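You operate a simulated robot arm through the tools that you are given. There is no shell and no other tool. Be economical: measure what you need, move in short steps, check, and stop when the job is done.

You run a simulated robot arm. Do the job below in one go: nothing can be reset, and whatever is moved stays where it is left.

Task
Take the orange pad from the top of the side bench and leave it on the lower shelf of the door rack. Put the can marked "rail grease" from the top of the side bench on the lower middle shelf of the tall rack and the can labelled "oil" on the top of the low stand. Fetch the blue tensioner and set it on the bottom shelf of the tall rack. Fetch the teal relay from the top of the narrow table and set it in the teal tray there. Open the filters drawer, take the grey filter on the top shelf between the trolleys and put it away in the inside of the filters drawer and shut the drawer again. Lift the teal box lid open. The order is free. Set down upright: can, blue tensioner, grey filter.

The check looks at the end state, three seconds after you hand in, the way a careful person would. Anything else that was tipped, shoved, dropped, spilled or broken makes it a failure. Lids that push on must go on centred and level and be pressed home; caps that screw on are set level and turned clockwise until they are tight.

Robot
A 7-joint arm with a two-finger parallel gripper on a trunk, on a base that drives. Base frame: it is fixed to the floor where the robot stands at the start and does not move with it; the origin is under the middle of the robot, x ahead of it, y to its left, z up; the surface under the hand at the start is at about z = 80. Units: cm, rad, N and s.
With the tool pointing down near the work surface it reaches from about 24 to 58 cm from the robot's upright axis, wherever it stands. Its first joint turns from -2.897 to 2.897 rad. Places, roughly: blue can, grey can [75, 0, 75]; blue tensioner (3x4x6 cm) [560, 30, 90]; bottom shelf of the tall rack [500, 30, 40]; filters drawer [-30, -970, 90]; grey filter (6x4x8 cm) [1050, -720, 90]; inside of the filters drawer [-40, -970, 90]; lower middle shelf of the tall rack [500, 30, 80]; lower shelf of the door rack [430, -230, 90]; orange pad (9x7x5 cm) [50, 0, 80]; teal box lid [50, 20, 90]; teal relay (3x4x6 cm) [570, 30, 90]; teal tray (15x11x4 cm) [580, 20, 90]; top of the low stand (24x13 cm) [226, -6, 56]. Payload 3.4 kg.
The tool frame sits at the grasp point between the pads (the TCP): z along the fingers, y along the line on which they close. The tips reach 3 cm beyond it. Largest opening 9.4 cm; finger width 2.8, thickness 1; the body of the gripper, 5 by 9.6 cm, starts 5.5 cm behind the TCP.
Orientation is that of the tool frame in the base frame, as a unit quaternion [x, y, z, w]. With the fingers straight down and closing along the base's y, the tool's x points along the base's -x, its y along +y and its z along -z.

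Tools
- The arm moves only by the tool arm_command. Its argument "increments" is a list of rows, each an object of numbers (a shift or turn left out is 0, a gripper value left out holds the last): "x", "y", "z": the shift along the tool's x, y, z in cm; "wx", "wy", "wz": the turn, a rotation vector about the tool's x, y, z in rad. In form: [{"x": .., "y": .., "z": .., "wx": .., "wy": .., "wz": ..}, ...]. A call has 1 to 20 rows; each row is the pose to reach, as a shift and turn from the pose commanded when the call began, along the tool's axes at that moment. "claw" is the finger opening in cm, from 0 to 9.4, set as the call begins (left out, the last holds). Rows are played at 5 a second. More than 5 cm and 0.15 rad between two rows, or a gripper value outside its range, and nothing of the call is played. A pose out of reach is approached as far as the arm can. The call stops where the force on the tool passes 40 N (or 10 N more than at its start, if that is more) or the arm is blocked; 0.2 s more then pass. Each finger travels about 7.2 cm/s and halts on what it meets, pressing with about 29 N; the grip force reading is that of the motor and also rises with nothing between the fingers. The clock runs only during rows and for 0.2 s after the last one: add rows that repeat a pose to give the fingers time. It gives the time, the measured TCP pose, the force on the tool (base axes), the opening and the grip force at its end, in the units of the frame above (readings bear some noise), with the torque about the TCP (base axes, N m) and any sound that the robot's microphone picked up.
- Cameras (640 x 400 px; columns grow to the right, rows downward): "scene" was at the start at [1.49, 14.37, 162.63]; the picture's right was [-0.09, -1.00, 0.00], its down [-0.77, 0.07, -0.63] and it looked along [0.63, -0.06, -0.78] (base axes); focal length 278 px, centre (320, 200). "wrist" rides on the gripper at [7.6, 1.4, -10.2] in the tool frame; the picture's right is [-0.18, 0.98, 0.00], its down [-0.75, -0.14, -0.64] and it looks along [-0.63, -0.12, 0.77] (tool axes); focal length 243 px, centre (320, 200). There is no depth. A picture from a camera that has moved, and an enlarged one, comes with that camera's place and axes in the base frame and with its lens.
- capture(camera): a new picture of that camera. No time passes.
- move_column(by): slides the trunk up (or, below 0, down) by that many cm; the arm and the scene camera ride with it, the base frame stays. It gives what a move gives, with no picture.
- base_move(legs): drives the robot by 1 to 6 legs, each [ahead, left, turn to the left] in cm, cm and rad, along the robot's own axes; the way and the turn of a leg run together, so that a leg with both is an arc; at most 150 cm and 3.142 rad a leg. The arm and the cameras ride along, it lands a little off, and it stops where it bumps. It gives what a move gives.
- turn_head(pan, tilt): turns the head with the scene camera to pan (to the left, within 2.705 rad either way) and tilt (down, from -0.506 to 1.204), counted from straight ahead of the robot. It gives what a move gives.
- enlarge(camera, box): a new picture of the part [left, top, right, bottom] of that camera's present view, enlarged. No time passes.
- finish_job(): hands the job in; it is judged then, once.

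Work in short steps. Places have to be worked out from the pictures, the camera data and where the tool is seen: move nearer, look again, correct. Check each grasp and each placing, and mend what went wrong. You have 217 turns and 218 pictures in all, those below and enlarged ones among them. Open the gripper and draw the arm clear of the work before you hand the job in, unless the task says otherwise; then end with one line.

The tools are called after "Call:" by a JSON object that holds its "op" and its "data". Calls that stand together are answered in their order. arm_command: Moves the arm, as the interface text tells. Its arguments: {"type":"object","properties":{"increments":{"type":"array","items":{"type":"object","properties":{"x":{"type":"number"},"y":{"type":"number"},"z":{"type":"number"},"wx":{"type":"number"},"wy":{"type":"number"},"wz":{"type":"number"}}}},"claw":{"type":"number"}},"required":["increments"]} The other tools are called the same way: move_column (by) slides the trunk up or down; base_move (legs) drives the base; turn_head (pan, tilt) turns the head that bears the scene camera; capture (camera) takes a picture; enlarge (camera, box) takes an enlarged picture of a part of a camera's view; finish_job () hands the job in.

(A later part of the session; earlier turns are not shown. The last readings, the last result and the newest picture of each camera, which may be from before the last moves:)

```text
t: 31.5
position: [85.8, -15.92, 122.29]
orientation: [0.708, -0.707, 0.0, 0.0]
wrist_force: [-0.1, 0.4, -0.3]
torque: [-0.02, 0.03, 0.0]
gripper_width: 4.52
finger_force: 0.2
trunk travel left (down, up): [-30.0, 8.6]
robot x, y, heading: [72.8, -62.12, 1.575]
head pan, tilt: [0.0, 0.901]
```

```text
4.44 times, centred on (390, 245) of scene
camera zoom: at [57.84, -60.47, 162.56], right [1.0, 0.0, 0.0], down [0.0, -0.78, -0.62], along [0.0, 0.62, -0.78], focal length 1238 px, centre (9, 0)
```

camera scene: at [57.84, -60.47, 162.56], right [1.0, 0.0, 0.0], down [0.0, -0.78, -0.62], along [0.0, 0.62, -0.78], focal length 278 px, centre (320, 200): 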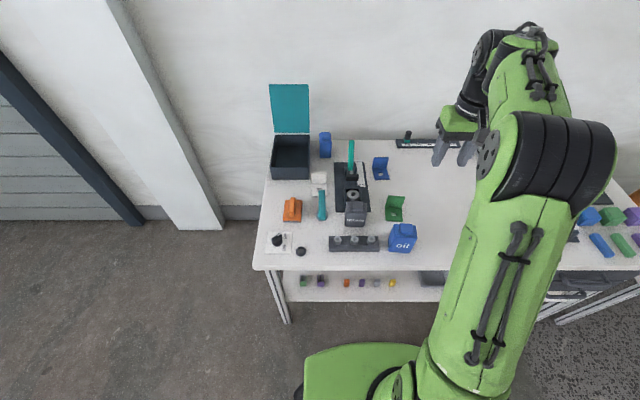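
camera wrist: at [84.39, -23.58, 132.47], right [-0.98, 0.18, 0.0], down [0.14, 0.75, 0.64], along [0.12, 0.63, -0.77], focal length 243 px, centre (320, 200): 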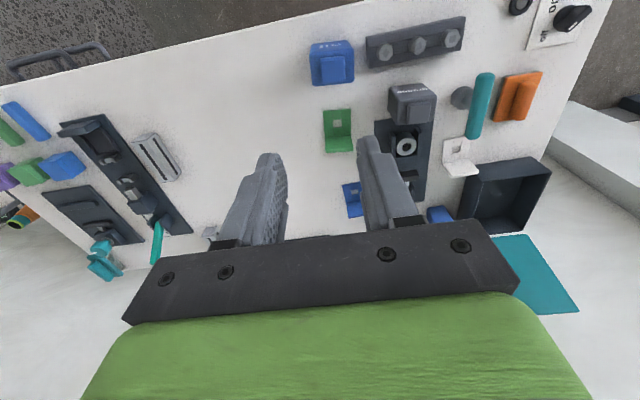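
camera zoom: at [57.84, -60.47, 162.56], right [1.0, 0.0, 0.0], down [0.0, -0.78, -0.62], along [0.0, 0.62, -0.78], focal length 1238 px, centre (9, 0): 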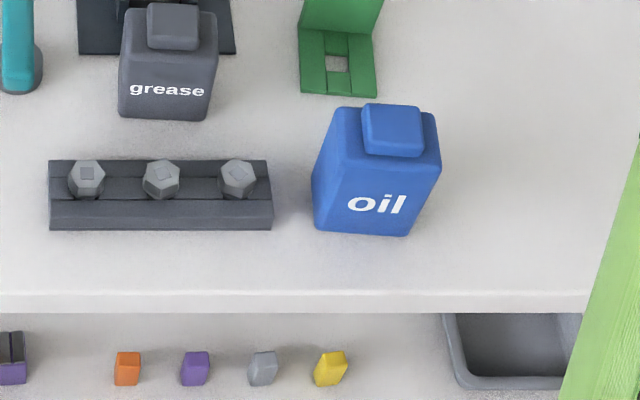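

The can's footprint is about x 80.6–87.4, y −17 to −12.4, with its shoulder at z ≈ 90 and cap at ≈ 92.5. I move above it with the fingers open to 8.8 and a slight yaw.

Call:
{"op": "arm_command", "data": {"increments": [{"x": -0.5, "y": 0.8, "z": 4, "wz": 0.03}, {"x": -1.1, "y": 1.7, "z": 8, "wz": 0.07}, {"x": -1.1, "y": 1.7, "z": 13, "wz": 0.07}, {"x": -1.1, "y": 1.7, "z": 18, "wz": 0.07}, {"x": -1.1, "y": 1.7, "z": 22.5, "wz": 0.07}], "claw": 8.8}}

Call:
{"op": "capture", "data": {"camera": "wrist"}}

Call:
{"op": "enlarge", "data": {"camera": "scene", "box": [320, 170, 500, 290]}}

```text
t: 32.7
position: [83.91, -15.02, 99.7]
orientation: [-0.682, 0.731, 0.0, -0.001]
wrist_force: [0.1, -0.5, 0.2]
torque: [-0.03, 0.01, 0.05]
gripper_width: 8.79
finger_force: 0.0
trunk travel left (down, up): [-30.0, 8.6]
robot x, y, heading: [73.42, -61.81, 1.575]
head pan, tilt: [0.0, 0.901]
```

```text
173 pictures are left
camera wrist: at [82.03, -22.35, 109.92], right [-0.97, 0.25, 0.0], down [0.19, 0.74, 0.64], along [0.16, 0.62, -0.77], focal length 243 px, centre (320, 200)
```

wrist: 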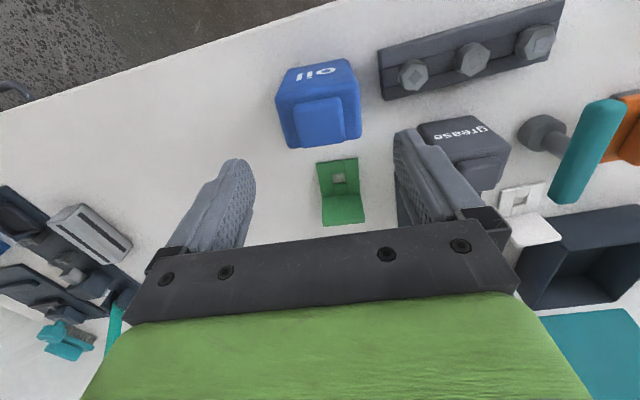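

```text
3.33 times, centred on (410, 230) of scene
camera zoom: at [57.74, -60.37, 162.55], right [1.0, 0.0, 0.0], down [0.0, -0.78, -0.62], along [0.0, 0.62, -0.78], focal length 928 px, centre (20, 100)
```

zoom: 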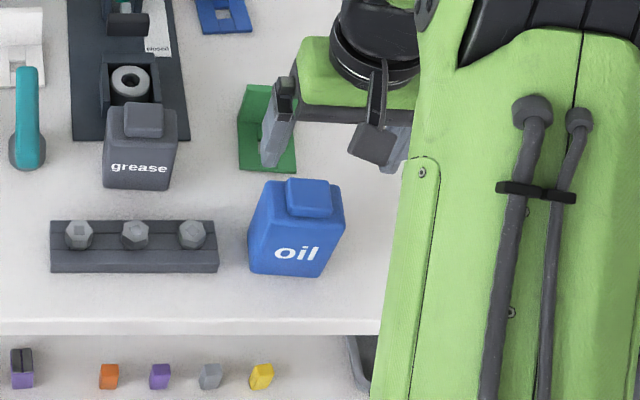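

Centred within about 2 mm. I descend to TCP z ≈ 88.4 and close.

Call:
{"op": "arm_command", "data": {"increments": [{"y": 0.15, "z": 4}, {"y": 0.15, "z": 8}, {"y": 0.15, "z": 10}, {"y": 0.15, "z": 11.3}]}}

Call:
{"op": "capture", "data": {"camera": "wrist"}}

```text
t: 33.7
position: [83.81, -14.95, 88.59]
orientation: [-0.683, 0.731, 0.0, 0.0]
wrist_force: [0.7, 1.0, 0.2]
torque: [0.0, 0.03, 0.01]
gripper_width: 8.82
finger_force: 0.0
trunk travel left (down, up): [-30.0, 8.6]
robot x, y, heading: [72.82, -62.3, 1.571]
head pan, tilt: [0.0, 0.901]
```

```text
171 pictures are left
camera wrist: at [81.88, -22.36, 98.73], right [-0.97, 0.25, 0.0], down [0.19, 0.74, 0.64], along [0.16, 0.62, -0.77], focal length 243 px, centre (320, 200)
```

wrist: 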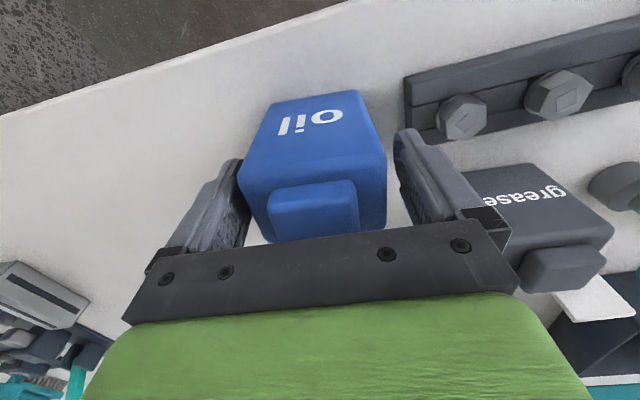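

The fingers straddle the body, so I close.

Call:
{"op": "arm_command", "data": {"increments": [{"z": 0}, {"z": 0}, {"z": 0}, {"z": 0}], "claw": 0}}

Call:
{"op": "arm_command", "data": {"increments": [{"z": -2}, {"z": -5}, {"z": -10}, {"z": -15}, {"z": -20}]}}

Call:
{"op": "capture", "data": {"camera": "wrist"}}

```text
t: 34.7
position: [83.74, -14.95, 88.62]
orientation: [-0.683, 0.73, 0.0, 0.001]
wrist_force: [0.7, -0.3, -0.2]
torque: [0.05, -0.03, -0.03]
gripper_width: 7.4
finger_force: 28.9
trunk travel left (down, up): [-30.0, 8.6]
robot x, y, heading: [72.95, -61.86, 1.571]
head pan, tilt: [0.0, 0.901]
```

```text
t: 35.9
position: [83.71, -15.25, 108.6]
orientation: [-0.682, 0.731, 0.0, 0.0]
wrist_force: [-1.1, -0.3, -2.6]
torque: [-0.01, 0.0, -0.02]
gripper_width: 7.45
finger_force: 28.9
trunk travel left (down, up): [-30.0, 8.6]
robot x, y, heading: [73.19, -62.04, 1.573]
head pan, tilt: [0.0, 0.901]
```

```text
170 pictures are left
camera wrist: at [81.81, -22.56, 118.78], right [-0.97, 0.25, 0.0], down [0.19, 0.74, 0.64], along [0.16, 0.62, -0.77], focal length 243 px, centre (320, 200)
```

wrist: 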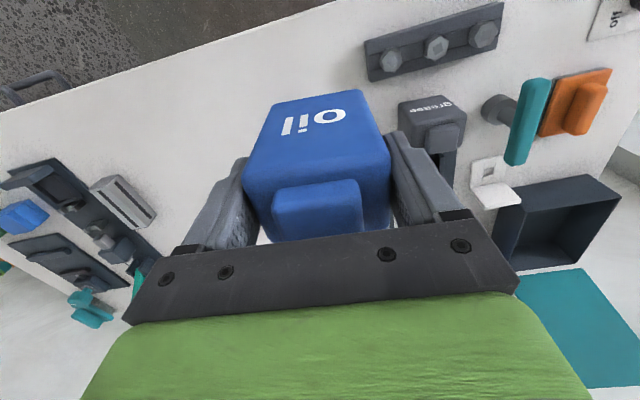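

Held; the can bottom is 8.6 cm below the TCP. I retract the arm and look along the way to the low stand.

Call:
{"op": "arm_command", "data": {"increments": [{"x": 2, "z": -4}, {"x": 6, "z": -6}, {"x": 10, "z": -8}, {"x": 14, "z": -10}]}}

Call:
{"op": "turn_head", "data": {"pan": -1.2, "tilt": 0.45}}

Call:
{"op": "capture", "data": {"camera": "scene"}}

```text
t: 36.9
position: [82.76, -29.12, 118.54]
orientation: [-0.683, 0.731, 0.0, 0.001]
wrist_force: [0.3, -0.2, -3.2]
torque: [0.0, 0.0, 0.01]
gripper_width: 7.46
finger_force: 28.9
trunk travel left (down, up): [-30.0, 8.6]
robot x, y, heading: [73.05, -61.85, 1.571]
head pan, tilt: [0.0, 0.901]
```

```text
t: 38.3
position: [82.64, -28.73, 118.43]
orientation: [-0.683, 0.731, 0.0, 0.0]
wrist_force: [0.5, -1.0, -3.6]
torque: [-0.01, -0.02, 0.01]
gripper_width: 7.42
finger_force: 29.4
trunk travel left (down, up): [-30.0, 8.6]
robot x, y, heading: [73.08, -61.6, 1.573]
head pan, tilt: [-1.201, 0.45]
```

```text
169 pictures are left
camera scene: at [66.3, -64.66, 166.38], right [0.36, -0.93, 0.0], down [-0.41, -0.16, -0.9], along [0.84, 0.33, -0.44], focal length 278 px, centre (320, 200)
```

scene: 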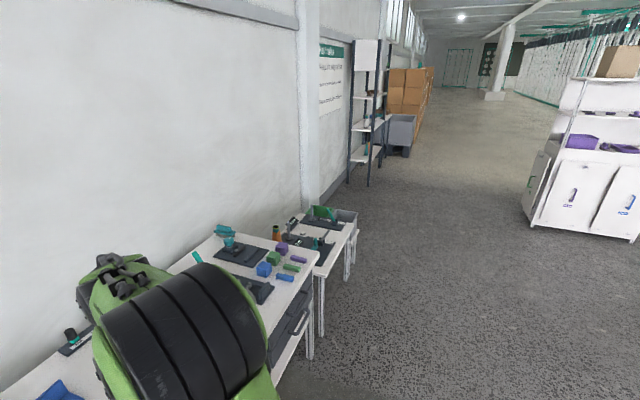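

I zoom around the far end, where the low stand should be.

Call:
{"op": "enlarge", "data": {"camera": "scene", "box": [210, 180, 390, 300]}}

Call:
{"op": "enlarge", "data": {"camera": "scene", "box": [320, 20, 440, 200]}}

```text
3.33 times, centred on (300, 240) of scene
camera zoom: at [66.3, -64.66, 166.38], right [0.36, -0.93, 0.0], down [-0.41, -0.16, -0.9], along [0.84, 0.33, -0.44], focal length 928 px, centre (387, 67)
```

zoom: 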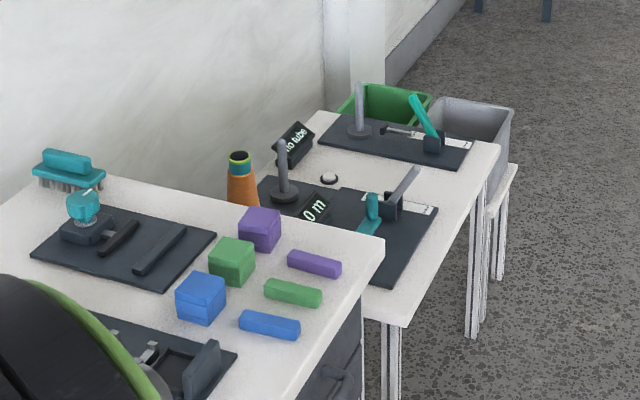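

```text
2.22 times, centred on (380, 110) of scene
camera zoom: at [66.3, -64.66, 166.38], right [0.36, -0.93, 0.0], down [-0.41, -0.16, -0.9], along [0.84, 0.33, -0.44], focal length 619 px, centre (187, 400)
```

zoom: 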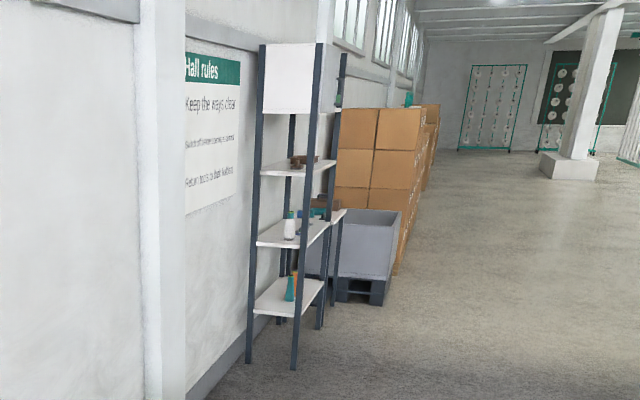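

The stand seems to be the low white thing past the second table. I drive 150 cm along the aisle towards it and look.

Call:
{"op": "base_move", "data": {"legs": [[0, -150, 0]]}}

Call:
{"op": "turn_head", "data": {"pan": -0.1, "tilt": 0.95}}

Call:
{"op": "capture", "data": {"camera": "scene"}}

Call:
{"op": "capture", "data": {"camera": "wrist"}}

```text
t: 45.6
position: [230.01, -29.35, 118.46]
orientation: [-0.679, 0.734, 0.0, 0.0]
wrist_force: [0.2, 0.0, -3.9]
torque: [0.01, 0.02, -0.02]
gripper_width: 7.44
finger_force: 29.0
trunk travel left (down, up): [-30.0, 8.6]
robot x, y, heading: [219.89, -62.09, 1.559]
head pan, tilt: [-1.201, 0.45]
```

```text
t: 47.0
position: [229.87, -29.34, 118.32]
orientation: [-0.679, 0.734, 0.001, 0.0]
wrist_force: [0.2, 0.1, -3.1]
torque: [-0.03, -0.03, 0.01]
gripper_width: 7.44
finger_force: 29.0
trunk travel left (down, up): [-30.0, 8.6]
robot x, y, heading: [219.64, -62.97, 1.561]
head pan, tilt: [-0.099, 0.949]
```

```text
166 pictures are left
camera scene: at [205.31, -61.14, 162.19], right [0.99, -0.11, 0.0], down [-0.09, -0.81, -0.58], along [0.06, 0.58, -0.81], focal length 278 px, centre (320, 200)
```

scene: 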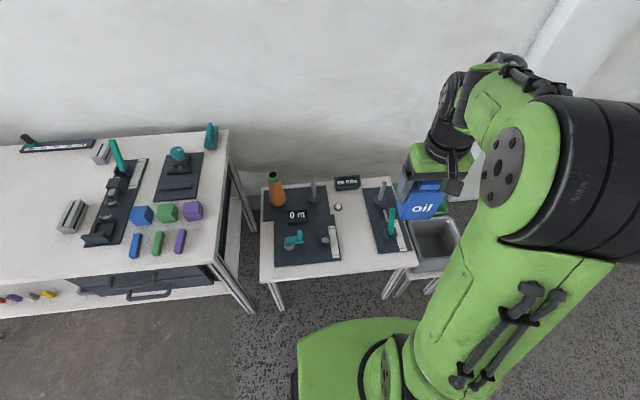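

```text
165 pictures are left
camera wrist: at [227.85, -36.81, 128.57], right [-0.97, 0.26, 0.0], down [0.2, 0.74, 0.64], along [0.17, 0.62, -0.77], focal length 243 px, centre (320, 200)
```

wrist: 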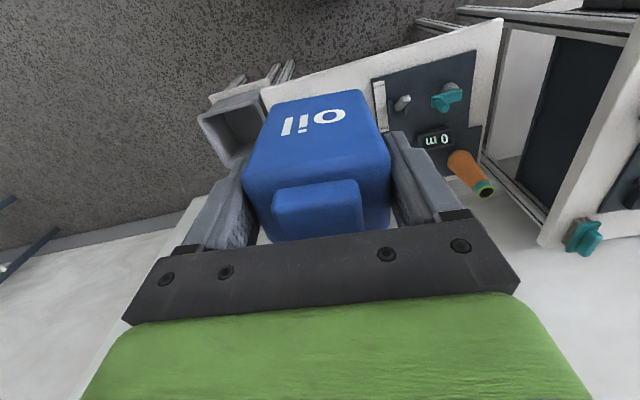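

The stand with the two bins is just beyond. I move 30 cm further and zoom.

Call:
{"op": "base_move", "data": {"legs": [[0, -32, 0]]}}

Call:
{"op": "turn_head", "data": {"pan": 0.15, "tilt": 0.95}}

Call:
{"op": "capture", "data": {"camera": "scene"}}

Call:
{"op": "enlarge", "data": {"camera": "scene", "box": [300, 160, 460, 300]}}

```text
t: 49.1
position: [262.22, -29.68, 118.42]
orientation: [-0.678, 0.735, 0.0, -0.001]
wrist_force: [0.0, -0.5, -3.0]
torque: [-0.01, 0.04, 0.01]
gripper_width: 7.42
finger_force: 29.1
trunk travel left (down, up): [-30.0, 8.6]
robot x, y, heading: [252.1, -62.99, 1.558]
head pan, tilt: [-0.099, 0.949]
```

```text
t: 49.9
position: [262.25, -29.78, 118.46]
orientation: [-0.678, 0.735, 0.001, 0.0]
wrist_force: [-0.5, -0.3, -3.5]
torque: [0.0, -0.02, -0.01]
gripper_width: 7.42
finger_force: 29.2
trunk travel left (down, up): [-30.0, 8.6]
robot x, y, heading: [252.46, -63.1, 1.56]
head pan, tilt: [0.15, 0.949]
```

```text
164 pictures are left
camera scene: at [235.81, -61.46, 162.18], right [0.99, 0.14, 0.0], down [0.11, -0.81, -0.58], along [-0.08, 0.58, -0.81], focal length 278 px, centre (320, 200)
```

scene: 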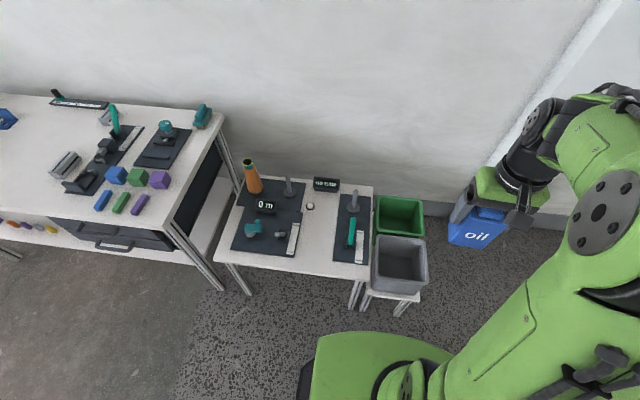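

```text
2.86 times, centred on (380, 230) of scene
camera zoom: at [235.81, -61.46, 162.18], right [0.99, 0.14, 0.0], down [0.11, -0.81, -0.58], along [-0.08, 0.58, -0.81], focal length 796 px, centre (149, 114)
```

zoom: 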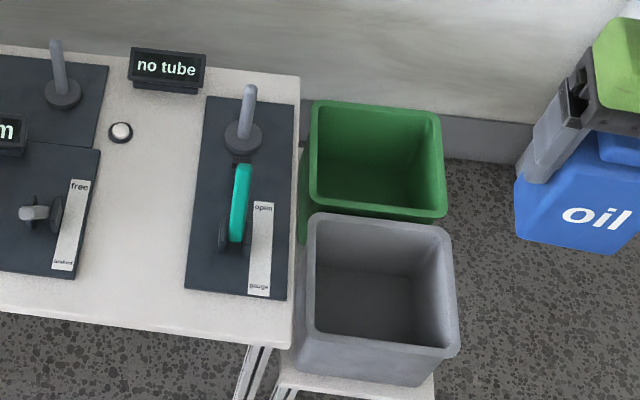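

I look at the strip in front of the grey bin.

Call:
{"op": "enlarge", "data": {"camera": "scene", "box": [340, 230, 450, 330]}}

Call:
{"op": "capture", "data": {"camera": "wrist"}}

```text
4.00 times, centred on (395, 280) of scene
camera zoom: at [235.81, -61.46, 162.18], right [0.99, 0.14, 0.0], down [0.11, -0.81, -0.58], along [-0.08, 0.58, -0.81], focal length 1114 px, centre (20, -120)
```

zoom: 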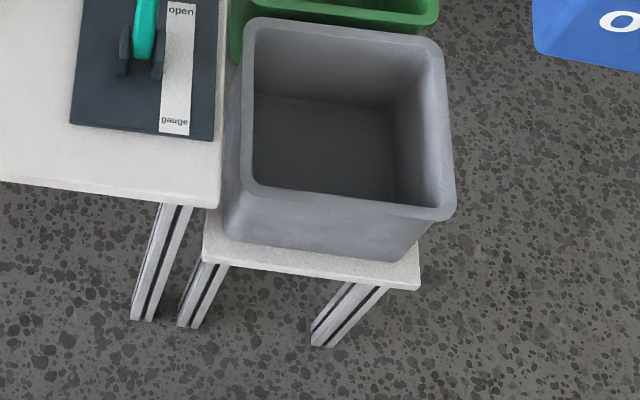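

```text
161 pictures are left
camera wrist: at [260.2, -37.13, 128.57], right [-0.96, 0.26, 0.0], down [0.2, 0.74, 0.64], along [0.17, 0.62, -0.77], focal length 243 px, centre (320, 200)
```

wrist: 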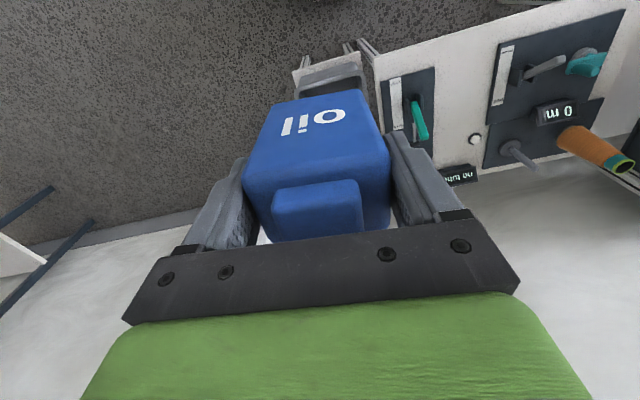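

Triangulating two views, the second table's top lies at z ≈ 55, so it is the low stand. The free area between the two dark plates (x 219–234.5, y −22…8) matches 24×13 at (226, −6). I drive back left and a little closer.

Call:
{"op": "base_move", "data": {"legs": [[0, 35, 0.01], [6, 0, 0]]}}

Call:
{"op": "move_column", "data": {"by": -20}}

Call:
{"op": "turn_head", "data": {"pan": 0.1, "tilt": 1.0}}

Call:
{"op": "capture", "data": {"camera": "scene"}}

Call:
{"op": "capture", "data": {"camera": "wrist"}}

```text
t: 52.7
position: [227.6, -23.32, 118.32]
orientation: [-0.679, 0.734, -0.001, -0.002]
wrist_force: [0.7, 0.9, -4.4]
torque: [-0.02, 0.01, 0.04]
gripper_width: 7.41
finger_force: 29.3
trunk travel left (down, up): [-30.0, 8.6]
robot x, y, heading: [217.58, -56.62, 1.567]
head pan, tilt: [0.15, 0.949]
```

```text
t: 54.9
position: [227.64, -23.54, 98.37]
orientation: [-0.679, 0.734, 0.0, 0.0]
wrist_force: [0.3, 0.0, -3.0]
torque: [0.0, 0.01, 0.01]
gripper_width: 7.45
finger_force: 29.2
trunk travel left (down, up): [-10.0, 28.6]
robot x, y, heading: [217.83, -56.18, 1.569]
head pan, tilt: [0.15, 0.949]
```

```text
t: 55.5
position: [227.61, -23.5, 98.52]
orientation: [-0.679, 0.734, 0.0, 0.0]
wrist_force: [0.9, -0.7, -3.5]
torque: [-0.02, 0.02, 0.0]
gripper_width: 7.4
finger_force: 29.0
trunk travel left (down, up): [-10.0, 28.6]
robot x, y, heading: [218.11, -56.32, 1.567]
head pan, tilt: [0.099, 1.0]
```

```text
160 pictures are left
camera scene: at [201.79, -55.57, 141.86], right [1.0, 0.09, 0.0], down [0.08, -0.84, -0.54], along [-0.05, 0.54, -0.84], focal length 278 px, centre (320, 200)
```

scene: 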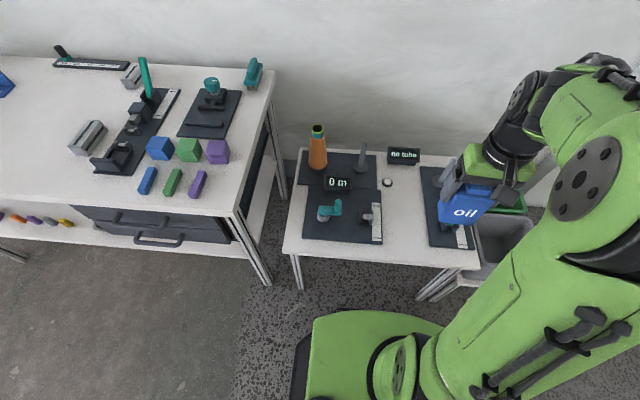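

```text
159 pictures are left
camera wrist: at [225.68, -30.88, 108.6], right [-0.97, 0.26, 0.0], down [0.2, 0.74, 0.64], along [0.17, 0.62, -0.77], focal length 243 px, centre (320, 200)
```

wrist: 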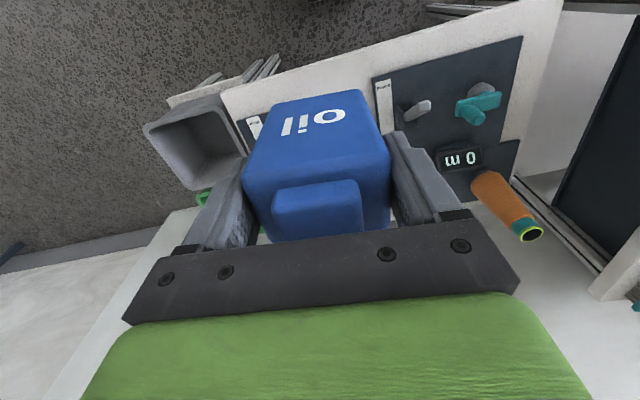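

The free strip runs x 219–233. I move above (226.3, −8) and down to TCP z ≈ 76.

Call:
{"op": "arm_command", "data": {"increments": [{"x": -4, "y": 0.6, "z": 2}, {"x": -8, "y": 1.2, "z": 4}, {"x": -12, "y": 1.9, "z": 6}, {"x": -15.4, "y": 2.4, "z": 8}, {"x": -15.4, "y": 2.4, "z": 13}, {"x": -15.4, "y": 2.4, "z": 18}, {"x": -15.4, "y": 2.4, "z": 22}]}}

Call:
{"op": "enlarge", "data": {"camera": "scene", "box": [280, 130, 500, 280]}}

Call:
{"op": "capture", "data": {"camera": "wrist"}}

```text
t: 57.1
position: [226.76, -8.0, 76.41]
orientation: [-0.68, 0.734, -0.001, -0.001]
wrist_force: [0.1, -0.5, -3.5]
torque: [-0.05, -0.03, -0.01]
gripper_width: 7.4
finger_force: 28.5
trunk travel left (down, up): [-10.0, 28.6]
robot x, y, heading: [217.94, -56.46, 1.567]
head pan, tilt: [0.099, 1.0]
```

```text
2.67 times, centred on (390, 205) of scene
camera zoom: at [201.8, -55.51, 141.86], right [1.0, 0.09, 0.0], down [0.08, -0.84, -0.54], along [-0.05, 0.54, -0.84], focal length 743 px, centre (133, 187)
```

zoom: 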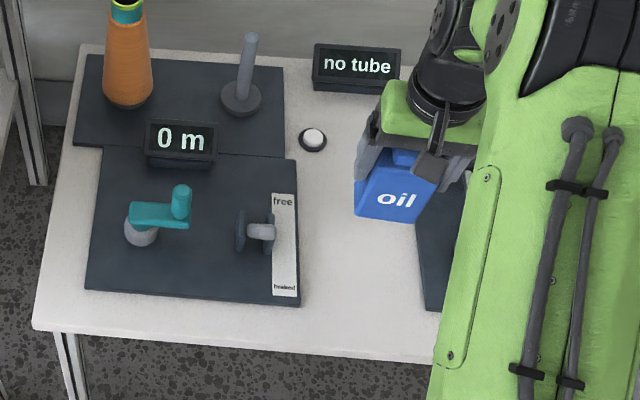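

```text
157 pictures are left
camera wrist: at [224.71, -15.43, 86.53], right [-0.97, 0.26, 0.0], down [0.2, 0.74, 0.64], along [0.17, 0.62, -0.77], focal length 243 px, centre (320, 200)
```

wrist: 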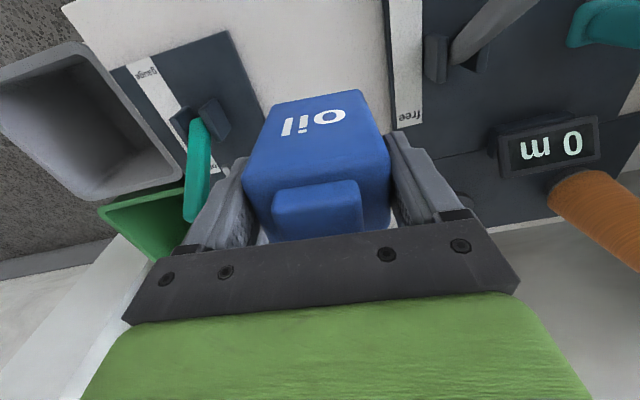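

Over the free strip. I descend slowly until contact.

Call:
{"op": "arm_command", "data": {"increments": [{"x": 0.6, "y": 0.4, "z": 4}, {"x": 1, "y": 0.4, "z": 8}, {"x": 1, "y": 0.4, "z": 9}, {"x": 1, "y": 0.4, "z": 10}, {"x": 1, "y": 0.4, "z": 10.5}, {"x": 1, "y": 0.4, "z": 11}]}}

Call:
{"op": "enlarge", "data": {"camera": "scene", "box": [320, 130, 460, 280]}}

```text
t: 58.5
position: [225.99, -8.97, 65.52]
orientation: [-0.68, 0.734, 0.0, -0.001]
wrist_force: [0.1, -0.3, -3.9]
torque: [0.02, -0.05, -0.01]
gripper_width: 7.42
finger_force: 29.1
trunk travel left (down, up): [-10.0, 28.6]
robot x, y, heading: [217.63, -56.81, 1.566]
head pan, tilt: [0.099, 1.0]
```

```text
2.67 times, centred on (390, 205) of scene
camera zoom: at [201.79, -55.55, 141.86], right [1.0, 0.09, 0.0], down [0.08, -0.84, -0.54], along [-0.05, 0.54, -0.84], focal length 743 px, centre (133, 187)
```

zoom: 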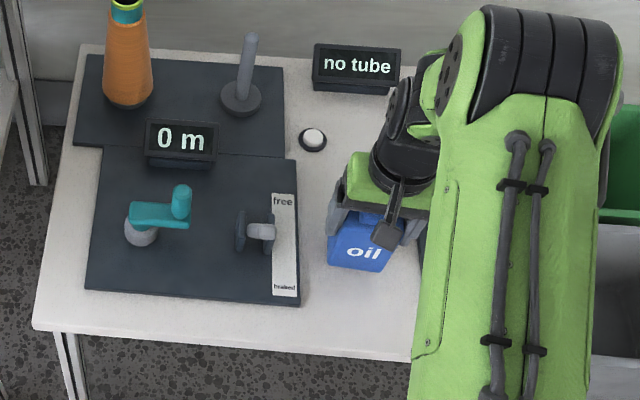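

No contact yet, so I continue in small steps.

Call:
{"op": "arm_command", "data": {"increments": [{"z": 0.4}, {"z": 0.8}, {"z": 1.2}, {"z": 1.6}, {"z": 2.0}]}}

```text
t: 59.7
position: [225.95, -8.86, 63.56]
orientation: [-0.681, 0.733, 0.002, 0.002]
wrist_force: [-1.6, 0.4, 27.0]
torque: [0.0, 0.03, 0.05]
gripper_width: 7.42
finger_force: 28.9
trunk travel left (down, up): [-10.0, 28.6]
robot x, y, heading: [218.08, -56.4, 1.567]
head pan, tilt: [0.099, 1.0]
```

Contact at bottom z ≈ 55. I ease off, release, and rise.

Call:
{"op": "arm_command", "data": {"increments": [{"z": -0.15}, {"z": -0.2}, {"z": -0.2}]}}

Call:
{"op": "arm_command", "data": {"increments": [{"z": 0}, {"z": 0}, {"z": 0}], "claw": 9.2}}

Call:
{"op": "arm_command", "data": {"increments": [{"z": -2}, {"z": -5}, {"z": -9}, {"z": -13}, {"z": -18}, {"z": -23}, {"x": 4, "z": -26}, {"x": 9, "z": -26}, {"x": 14, "z": -26}]}}

Call:
{"op": "capture", "data": {"camera": "wrist"}}

Call:
{"op": "enlarge", "data": {"camera": "scene", "box": [320, 130, 500, 280]}}

```text
t: 60.5
position: [226.0, -8.9, 63.67]
orientation: [-0.68, 0.734, 0.0, -0.001]
wrist_force: [-1.9, 6.6, 12.4]
torque: [0.81, -0.02, 0.07]
gripper_width: 7.43
finger_force: 29.1
trunk travel left (down, up): [-10.0, 28.6]
robot x, y, heading: [217.93, -56.43, 1.562]
head pan, tilt: [0.099, 1.0]
```

```text
t: 61.3
position: [225.9, -8.91, 63.67]
orientation: [-0.679, 0.734, 0.0, -0.002]
wrist_force: [0.0, -0.1, 0.2]
torque: [0.02, 0.02, -0.03]
gripper_width: 9.2
finger_force: 0.0
trunk travel left (down, up): [-10.0, 28.6]
robot x, y, heading: [217.7, -56.51, 1.569]
head pan, tilt: [0.099, 1.0]
```

```text
t: 63.3
position: [224.73, -22.87, 89.79]
orientation: [-0.68, 0.733, 0.0, 0.0]
wrist_force: [-0.1, -0.8, -0.6]
torque: [0.01, 0.01, 0.03]
gripper_width: 9.2
finger_force: 0.2
trunk travel left (down, up): [-10.0, 28.6]
robot x, y, heading: [217.65, -56.59, 1.561]
head pan, tilt: [0.099, 1.0]
```

```text
155 pictures are left
camera wrist: at [222.76, -30.38, 99.91], right [-0.97, 0.26, 0.0], down [0.2, 0.74, 0.64], along [0.17, 0.62, -0.77], focal length 243 px, centre (320, 200)
```

wrist: 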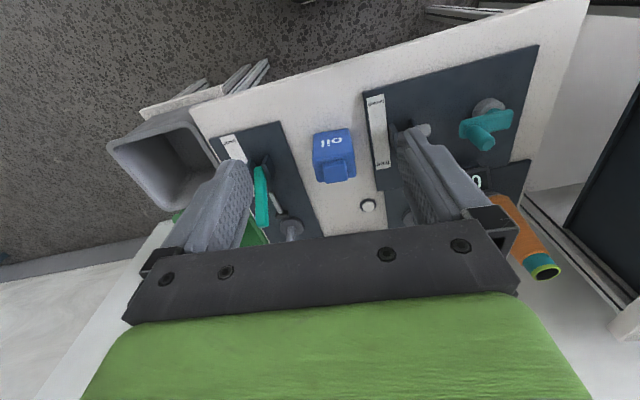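

```text
2.67 times, centred on (410, 205) of scene
camera zoom: at [201.77, -55.72, 141.86], right [1.0, 0.09, 0.0], down [0.08, -0.84, -0.54], along [-0.05, 0.54, -0.84], focal length 743 px, centre (80, 187)
```

zoom: 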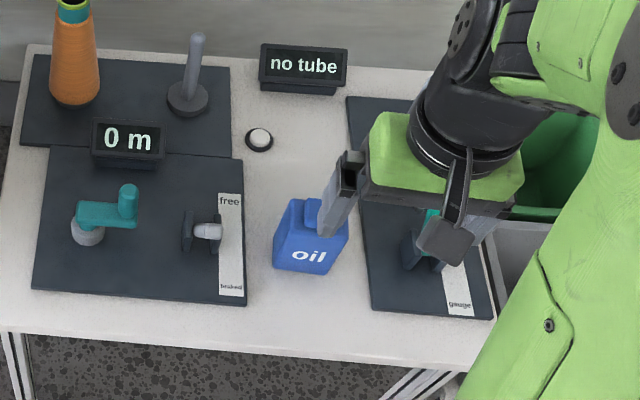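

The oil can stands on the low stand. I raise the trunk and return to the bench for the pad.

Call:
{"op": "move_column", "data": {"by": 20}}

Call:
{"op": "base_move", "data": {"legs": [[-6, 0, 0], [0, 150, 0], [0, 18, 0], [7, 0, 0]]}}

Call:
{"op": "turn_head", "data": {"pan": 0.1, "tilt": 0.95}}

Call:
{"op": "capture", "data": {"camera": "scene"}}

Call:
{"op": "capture", "data": {"camera": "wrist"}}

```text
t: 65.5
position: [224.62, -22.86, 109.76]
orientation: [-0.679, 0.734, 0.0, 0.0]
wrist_force: [-1.1, -0.1, -0.4]
torque: [-0.02, 0.01, 0.01]
gripper_width: 9.2
finger_force: 0.0
trunk travel left (down, up): [-30.0, 8.6]
robot x, y, heading: [218.0, -56.56, 1.564]
head pan, tilt: [0.099, 1.0]
```

```text
t: 75.2
position: [57.07, -22.15, 109.58]
orientation: [-0.684, 0.729, 0.0, 0.0]
wrist_force: [-0.7, 0.5, -0.5]
torque: [-0.03, -0.04, 0.0]
gripper_width: 9.18
finger_force: 0.1
trunk travel left (down, up): [-30.0, 8.6]
robot x, y, heading: [50.44, -56.27, 1.573]
head pan, tilt: [0.099, 1.0]
```

```text
t: 75.8
position: [57.14, -22.31, 109.64]
orientation: [-0.684, 0.729, -0.001, -0.002]
wrist_force: [0.0, 0.0, 0.5]
torque: [0.02, 0.02, 0.01]
gripper_width: 9.22
finger_force: 0.1
trunk travel left (down, up): [-30.0, 8.6]
robot x, y, heading: [50.52, -56.21, 1.575]
head pan, tilt: [0.099, 0.949]
```

```text
153 pictures are left
camera scene: at [34.46, -55.02, 162.19], right [0.99, 0.1, 0.0], down [0.09, -0.81, -0.58], along [-0.06, 0.58, -0.81], focal length 278 px, centre (320, 200)
```

scene: 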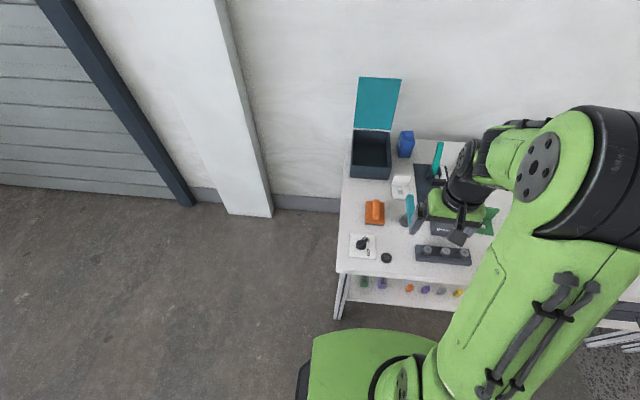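

```text
152 pictures are left
camera wrist: at [55.18, -29.73, 119.84], right [-0.97, 0.25, 0.0], down [0.19, 0.74, 0.64], along [0.16, 0.62, -0.77], focal length 243 px, centre (320, 200)
```

wrist: 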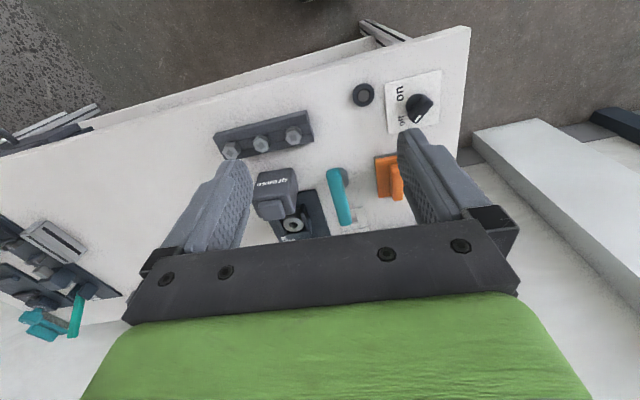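

I zoom in on the pad and its neighbours.

Call:
{"op": "enlarge", "data": {"camera": "scene", "box": [340, 150, 460, 270]}}

Call:
{"op": "enlarge", "data": {"camera": "wrist", "box": [300, 70, 460, 230]}}

```text
3.33 times, centred on (400, 210) of scene
camera zoom: at [34.46, -55.02, 162.19], right [0.99, 0.1, 0.0], down [0.09, -0.81, -0.58], along [-0.06, 0.58, -0.81], focal length 928 px, centre (53, 167)
```

zoom: 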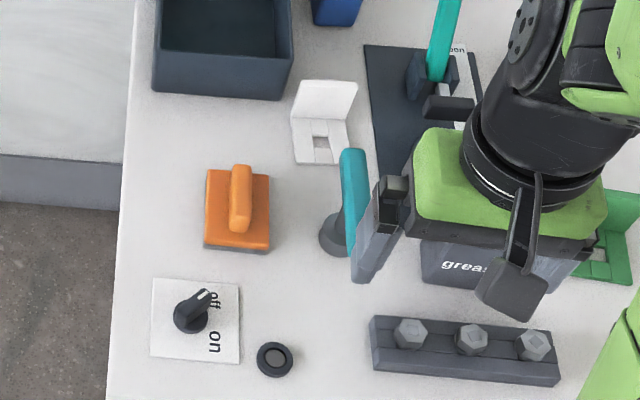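

```text
2.50 times, centred on (380, 150) of wrist
camera zoom: at [55.18, -29.73, 119.84], right [-0.97, 0.25, 0.0], down [0.19, 0.74, 0.64], along [0.16, 0.62, -0.77], focal length 606 px, centre (170, 325)
```

zoom: 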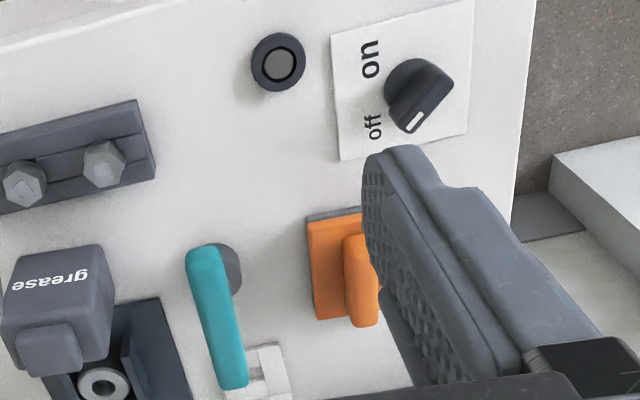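

The pad's handle is about 2 cm wide, runs along y, and is centred near (48.1, −0.5). I can grip it across x with the tool pitched, so I first move above and behind it and straighten the yaw.

Call:
{"op": "arm_command", "data": {"increments": [{"x": -2.7, "y": 2.4, "z": 1.9, "wz": -0.03}, {"x": -5.4, "y": 4.8, "z": 3.8, "wz": -0.06}, {"x": -8.1, "y": 7.3, "z": 5.7, "wz": -0.06}, {"x": -10.7, "y": 9.7, "z": 7.6, "wz": -0.06}], "claw": 5}}

Call:
{"op": "arm_command", "data": {"increments": [{"wy": -0.15}, {"wy": -0.3}, {"wy": -0.45}, {"wy": -0.6}]}}

Call:
{"op": "capture", "data": {"camera": "wrist"}}

Call:
{"op": "enlarge", "data": {"camera": "scene", "box": [340, 150, 460, 270]}}

```text
t: 76.8
position: [48.05, -10.87, 102.14]
orientation: [-0.706, 0.708, -0.001, 0.0]
wrist_force: [-0.5, 1.0, -0.2]
torque: [0.0, 0.03, 0.0]
gripper_width: 4.98
finger_force: 0.0
trunk travel left (down, up): [-30.0, 8.6]
robot x, y, heading: [50.54, -55.87, 1.575]
head pan, tilt: [0.099, 0.949]
```

```text
t: 77.8
position: [48.17, -10.99, 102.11]
orientation: [-0.674, 0.677, 0.208, 0.209]
wrist_force: [0.1, 0.3, -0.3]
torque: [-0.01, 0.05, -0.01]
gripper_width: 4.99
finger_force: 0.1
trunk travel left (down, up): [-30.0, 8.6]
robot x, y, heading: [50.09, -55.92, 1.577]
head pan, tilt: [0.099, 0.949]
```

```text
149 pictures are left
camera wrist: at [46.6, -23.01, 106.16], right [-0.98, 0.16, 0.1], down [0.14, 0.26, 0.96], along [0.12, 0.95, -0.28], focal length 243 px, centre (320, 200)
```

wrist: 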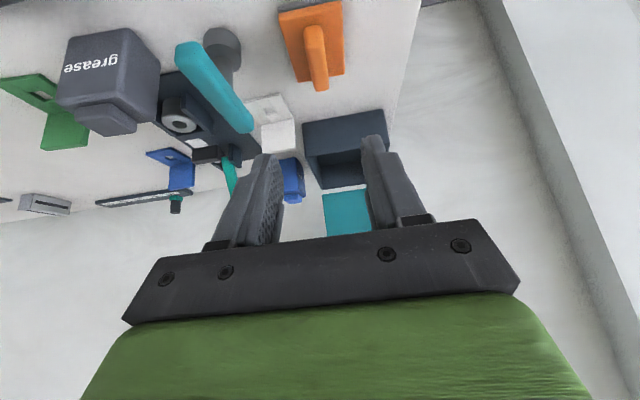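

```text
3.33 times, centred on (400, 210) of scene
camera zoom: at [34.43, -55.06, 162.18], right [0.99, 0.11, 0.0], down [0.09, -0.81, -0.58], along [-0.06, 0.58, -0.81], focal length 928 px, centre (53, 167)
```

zoom: 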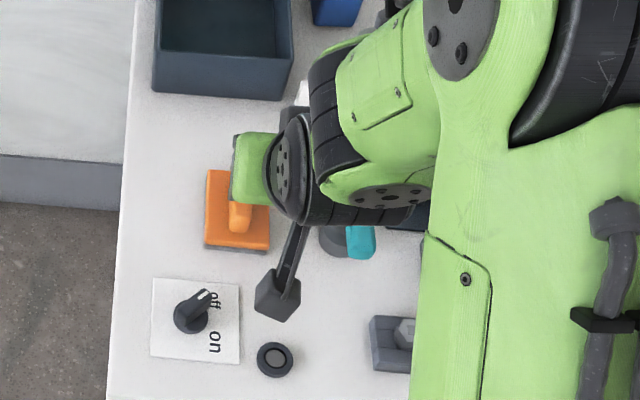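

The handle is aligned with the fingers in x. I go in along the tool axis, stopping 2 cm short to check.

Call:
{"op": "arm_command", "data": {"increments": [{"x": 1.8, "z": 4}, {"x": 1.8, "z": 8}, {"x": 1.8, "z": 12}, {"x": 1.8, "z": 15.5}]}}

Call:
{"op": "capture", "data": {"camera": "wrist"}}

Call:
{"op": "enlarge", "data": {"camera": "scene", "box": [340, 150, 460, 270]}}

```text
t: 78.8
position: [48.09, -3.58, 88.33]
orientation: [-0.674, 0.678, 0.207, 0.209]
wrist_force: [0.4, 0.1, 0.1]
torque: [0.02, -0.03, 0.0]
gripper_width: 5.01
finger_force: 0.1
trunk travel left (down, up): [-30.0, 8.6]
robot x, y, heading: [50.3, -56.23, 1.577]
head pan, tilt: [0.099, 0.949]
```

```text
147 pictures are left
camera wrist: at [46.58, -15.62, 92.46], right [-0.98, 0.16, 0.1], down [0.14, 0.26, 0.96], along [0.12, 0.95, -0.28], focal length 243 px, centre (320, 200)
```

wrist: 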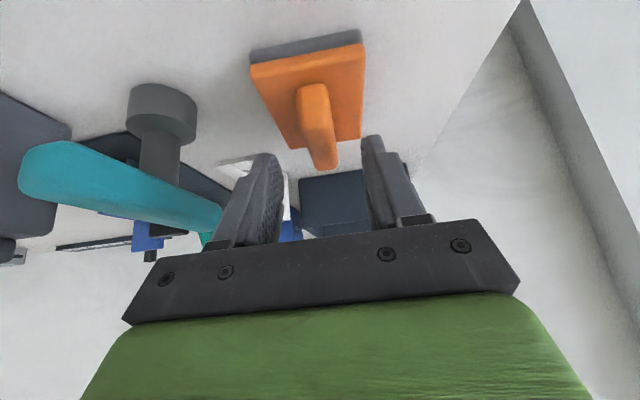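

```text
3.33 times, centred on (400, 210) of scene
camera zoom: at [34.44, -54.95, 162.18], right [0.99, 0.1, 0.0], down [0.09, -0.81, -0.58], along [-0.06, 0.58, -0.81], focal length 928 px, centre (53, 167)
```

zoom: 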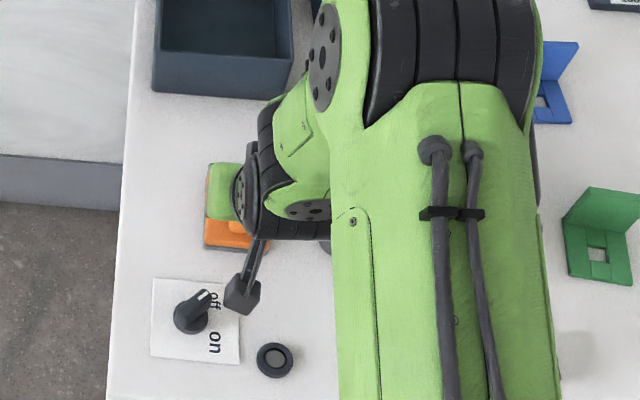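

Handle still centred. I go in 2.9 cm more and close.

Call:
{"op": "arm_command", "data": {"increments": [{"z": 1.5}, {"z": 2.9}]}}

Call:
{"op": "arm_command", "data": {"increments": [{"z": 0}, {"z": 0}, {"z": 0}, {"z": 0}], "claw": 0}}

Call:
{"op": "capture", "data": {"camera": "wrist"}}

```text
t: 79.4
position: [48.09, -2.1, 86.03]
orientation: [-0.674, 0.678, 0.207, 0.209]
wrist_force: [-0.5, 0.9, 0.7]
torque: [-0.03, -0.01, 0.0]
gripper_width: 5.0
finger_force: 0.1
trunk travel left (down, up): [-30.0, 8.6]
robot x, y, heading: [50.1, -55.99, 1.579]
head pan, tilt: [0.099, 0.949]
```

```text
t: 80.4
position: [48.08, -2.19, 86.09]
orientation: [-0.674, 0.677, 0.209, 0.21]
wrist_force: [0.4, 1.4, 7.6]
torque: [0.14, 0.01, 0.07]
gripper_width: 1.95
finger_force: 28.6
trunk travel left (down, up): [-30.0, 8.6]
robot x, y, heading: [50.3, -55.76, 1.577]
head pan, tilt: [0.099, 0.949]
```

```text
145 pictures are left
camera wrist: at [46.62, -14.09, 90.09], right [-0.98, 0.16, 0.1], down [0.14, 0.26, 0.96], along [0.12, 0.95, -0.27], focal length 243 px, centre (320, 200)
```

wrist: 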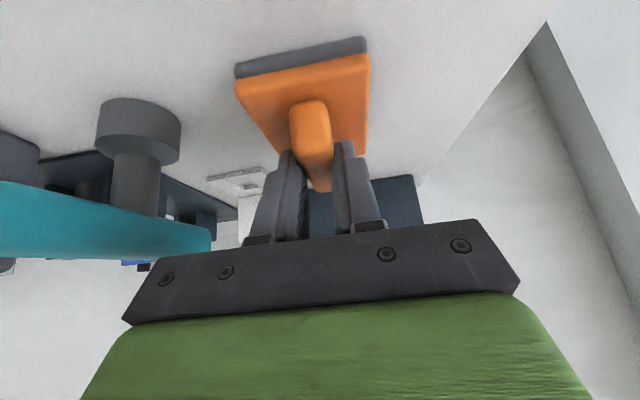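

Gripped at 1.95 cm. I lift straight up and check.

Call:
{"op": "arm_command", "data": {"increments": [{"x": -1.1, "z": -1.65}, {"x": -3.4, "z": -4.95}, {"x": -5.7, "z": -8.25}, {"x": -8, "z": -11.6}, {"x": -10.2, "z": -14.9}]}}

Call:
{"op": "capture", "data": {"camera": "wrist"}}

```text
t: 81.6
position: [48.2, -2.02, 104.16]
orientation: [-0.674, 0.677, 0.207, 0.209]
wrist_force: [0.9, -0.1, -0.4]
torque: [0.0, 0.0, 0.02]
gripper_width: 1.92
finger_force: 28.9
trunk travel left (down, up): [-30.0, 8.6]
robot x, y, heading: [50.54, -55.87, 1.575]
head pan, tilt: [0.099, 0.949]
```

```text
144 pictures are left
camera wrist: at [46.74, -14.05, 108.19], right [-0.98, 0.16, 0.1], down [0.14, 0.26, 0.96], along [0.12, 0.95, -0.28], focal length 243 px, centre (320, 200)
```

wrist: 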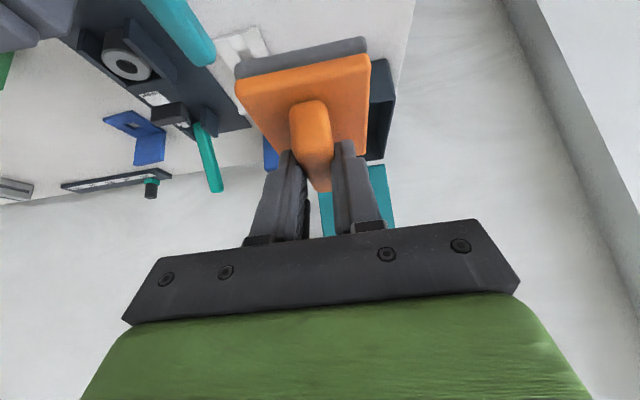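

Held; the pad bottom is about 6 cm below the TCP. I pull the arm in and drive towards the door rack.

Call:
{"op": "arm_command", "data": {"increments": [{"x": 3.3, "z": -2.3}, {"x": 6.6, "z": -4.5}, {"x": 9.9, "z": -6.8}, {"x": 13.2, "z": -9.0}]}}

Call:
{"op": "base_move", "data": {"legs": [[-50, 0, 0], [0, 0, -1.571], [150, 0, 0], [0, -70, 0]]}}

Call:
{"op": "turn_head", "data": {"pan": -0.2, "tilt": 0.35}}

Call:
{"op": "capture", "data": {"camera": "scene"}}

```text
t: 82.6
position: [47.95, -18.21, 103.82]
orientation: [-0.674, 0.677, 0.209, 0.209]
wrist_force: [-0.7, 0.5, -0.9]
torque: [0.02, 0.02, -0.02]
gripper_width: 1.93
finger_force: 28.9
trunk travel left (down, up): [-30.0, 8.6]
robot x, y, heading: [50.55, -56.12, 1.575]
head pan, tilt: [0.099, 0.949]
```

```text
t: 99.9
position: [240.53, -172.72, 103.92]
orientation: [-0.005, 0.956, 0.001, 0.294]
wrist_force: [0.5, -0.5, -0.1]
torque: [0.03, 0.01, 0.03]
gripper_width: 1.91
finger_force: 29.5
trunk travel left (down, up): [-30.0, 8.6]
robot x, y, heading: [202.49, -175.51, 0.018]
head pan, tilt: [0.099, 0.949]
```

```text
t: 100.9
position: [240.5, -172.56, 103.85]
orientation: [-0.006, 0.956, 0.002, 0.294]
wrist_force: [0.9, -0.1, -0.8]
torque: [0.03, 0.01, -0.02]
gripper_width: 1.95
finger_force: 29.2
trunk travel left (down, up): [-30.0, 8.6]
robot x, y, heading: [202.65, -175.49, 0.023]
head pan, tilt: [-0.201, 0.351]
```

```text
143 pictures are left
camera scene: at [205.32, -162.33, 167.3], right [-0.18, -0.98, 0.0], down [-0.34, 0.06, -0.94], along [0.92, -0.17, -0.34], focal length 278 px, centre (320, 200)
```

scene: 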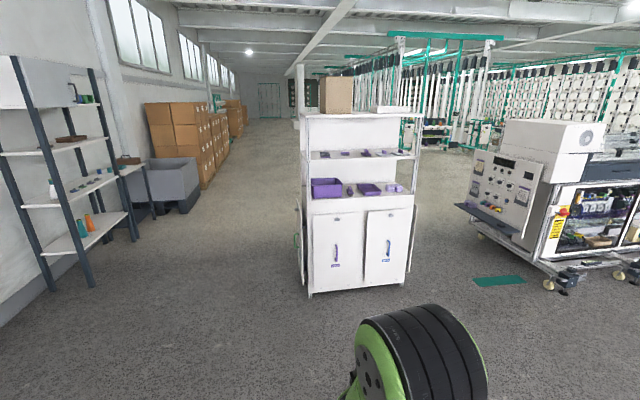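

I zoom in on the door rack's lower shelf.

Call:
{"op": "enlarge", "data": {"camera": "scene", "box": [290, 130, 430, 230]}}

Call:
{"op": "enlarge", "data": {"camera": "scene", "box": [0, 40, 220, 300]}}

```text
4.00 times, centred on (360, 180) of scene
camera zoom: at [205.32, -162.33, 167.3], right [-0.18, -0.98, 0.0], down [-0.34, 0.06, -0.94], along [0.92, -0.17, -0.34], focal length 1114 px, centre (160, 280)
```

zoom: 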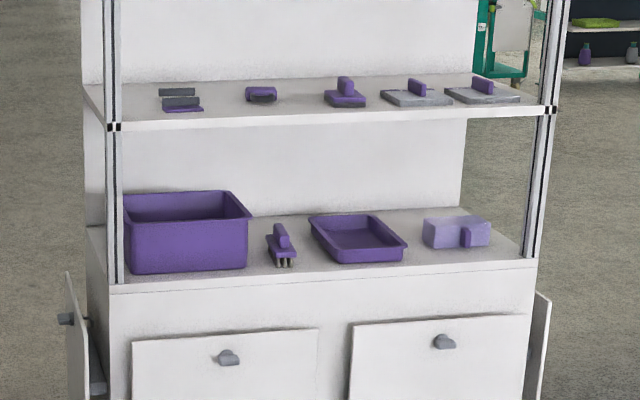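

```text
1.54 times, centred on (110, 170) of scene
camera zoom: at [205.32, -162.33, 167.3], right [-0.18, -0.98, 0.0], down [-0.34, 0.06, -0.94], along [0.92, -0.17, -0.34], focal length 428 px, centre (643, 246)
```

zoom: 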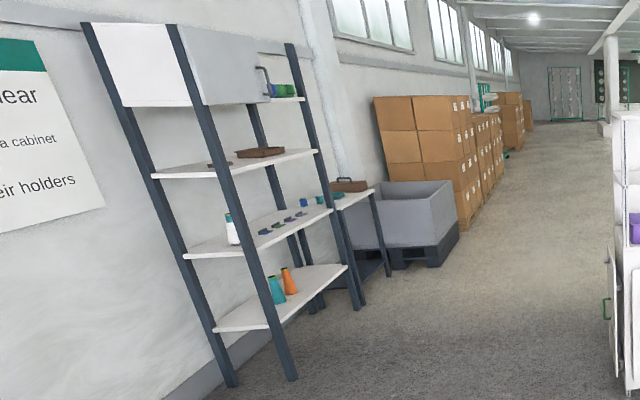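

The shelf carries a bin, brush, tray and block. I drive closer to find the free spot.

Call:
{"op": "base_move", "data": {"legs": [[0, -62, -0.02], [135, 0, 0]]}}

Call:
{"op": "turn_head", "data": {"pan": -0.1, "tilt": 0.75}}

Call:
{"op": "capture", "data": {"camera": "scene"}}

Call:
{"op": "capture", "data": {"camera": "wrist"}}

```text
t: 110.7
position: [377.95, -235.21, 103.9]
orientation: [0.006, 0.956, -0.002, 0.295]
wrist_force: [0.9, -0.4, -0.2]
torque: [0.01, 0.0, -0.04]
gripper_width: 1.97
finger_force: 29.0
trunk travel left (down, up): [-30.0, 8.6]
robot x, y, heading: [339.65, -236.95, -0.003]
head pan, tilt: [-0.201, 0.351]
```

```text
t: 111.6
position: [377.89, -235.14, 103.85]
orientation: [0.006, 0.956, -0.002, 0.295]
wrist_force: [-0.5, 0.2, -0.1]
torque: [-0.03, 0.02, 0.03]
gripper_width: 1.95
finger_force: 28.7
trunk travel left (down, up): [-30.0, 8.6]
robot x, y, heading: [339.49, -237.26, -0.002]
head pan, tilt: [-0.099, 0.75]
```

```text
140 pictures are left
camera scene: at [342.1, -222.91, 163.75], right [-0.1, -0.99, 0.0], down [-0.68, 0.07, -0.73], along [0.73, -0.08, -0.68], focal length 278 px, centre (320, 200)
```

scene: 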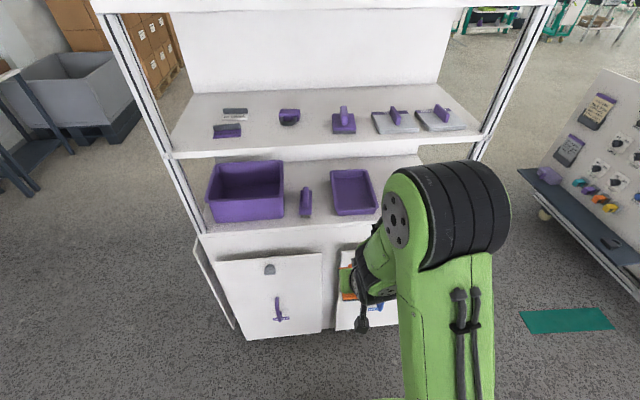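

```text
139 pictures are left
camera wrist: at [365.83, -233.46, 107.91], right [0.17, 0.98, 0.1], down [0.26, -0.14, 0.96], along [0.95, -0.13, -0.28], focal length 243 px, centre (320, 200)
```

wrist: 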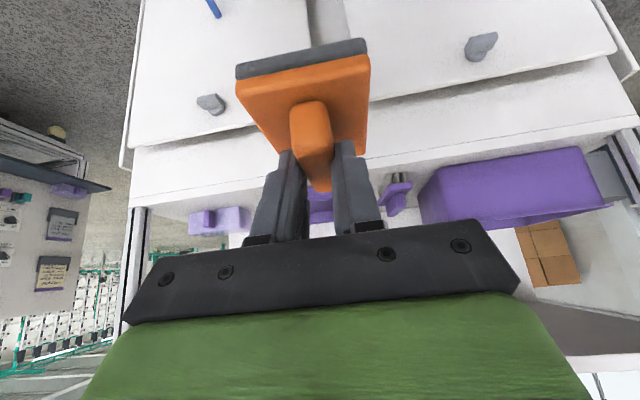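

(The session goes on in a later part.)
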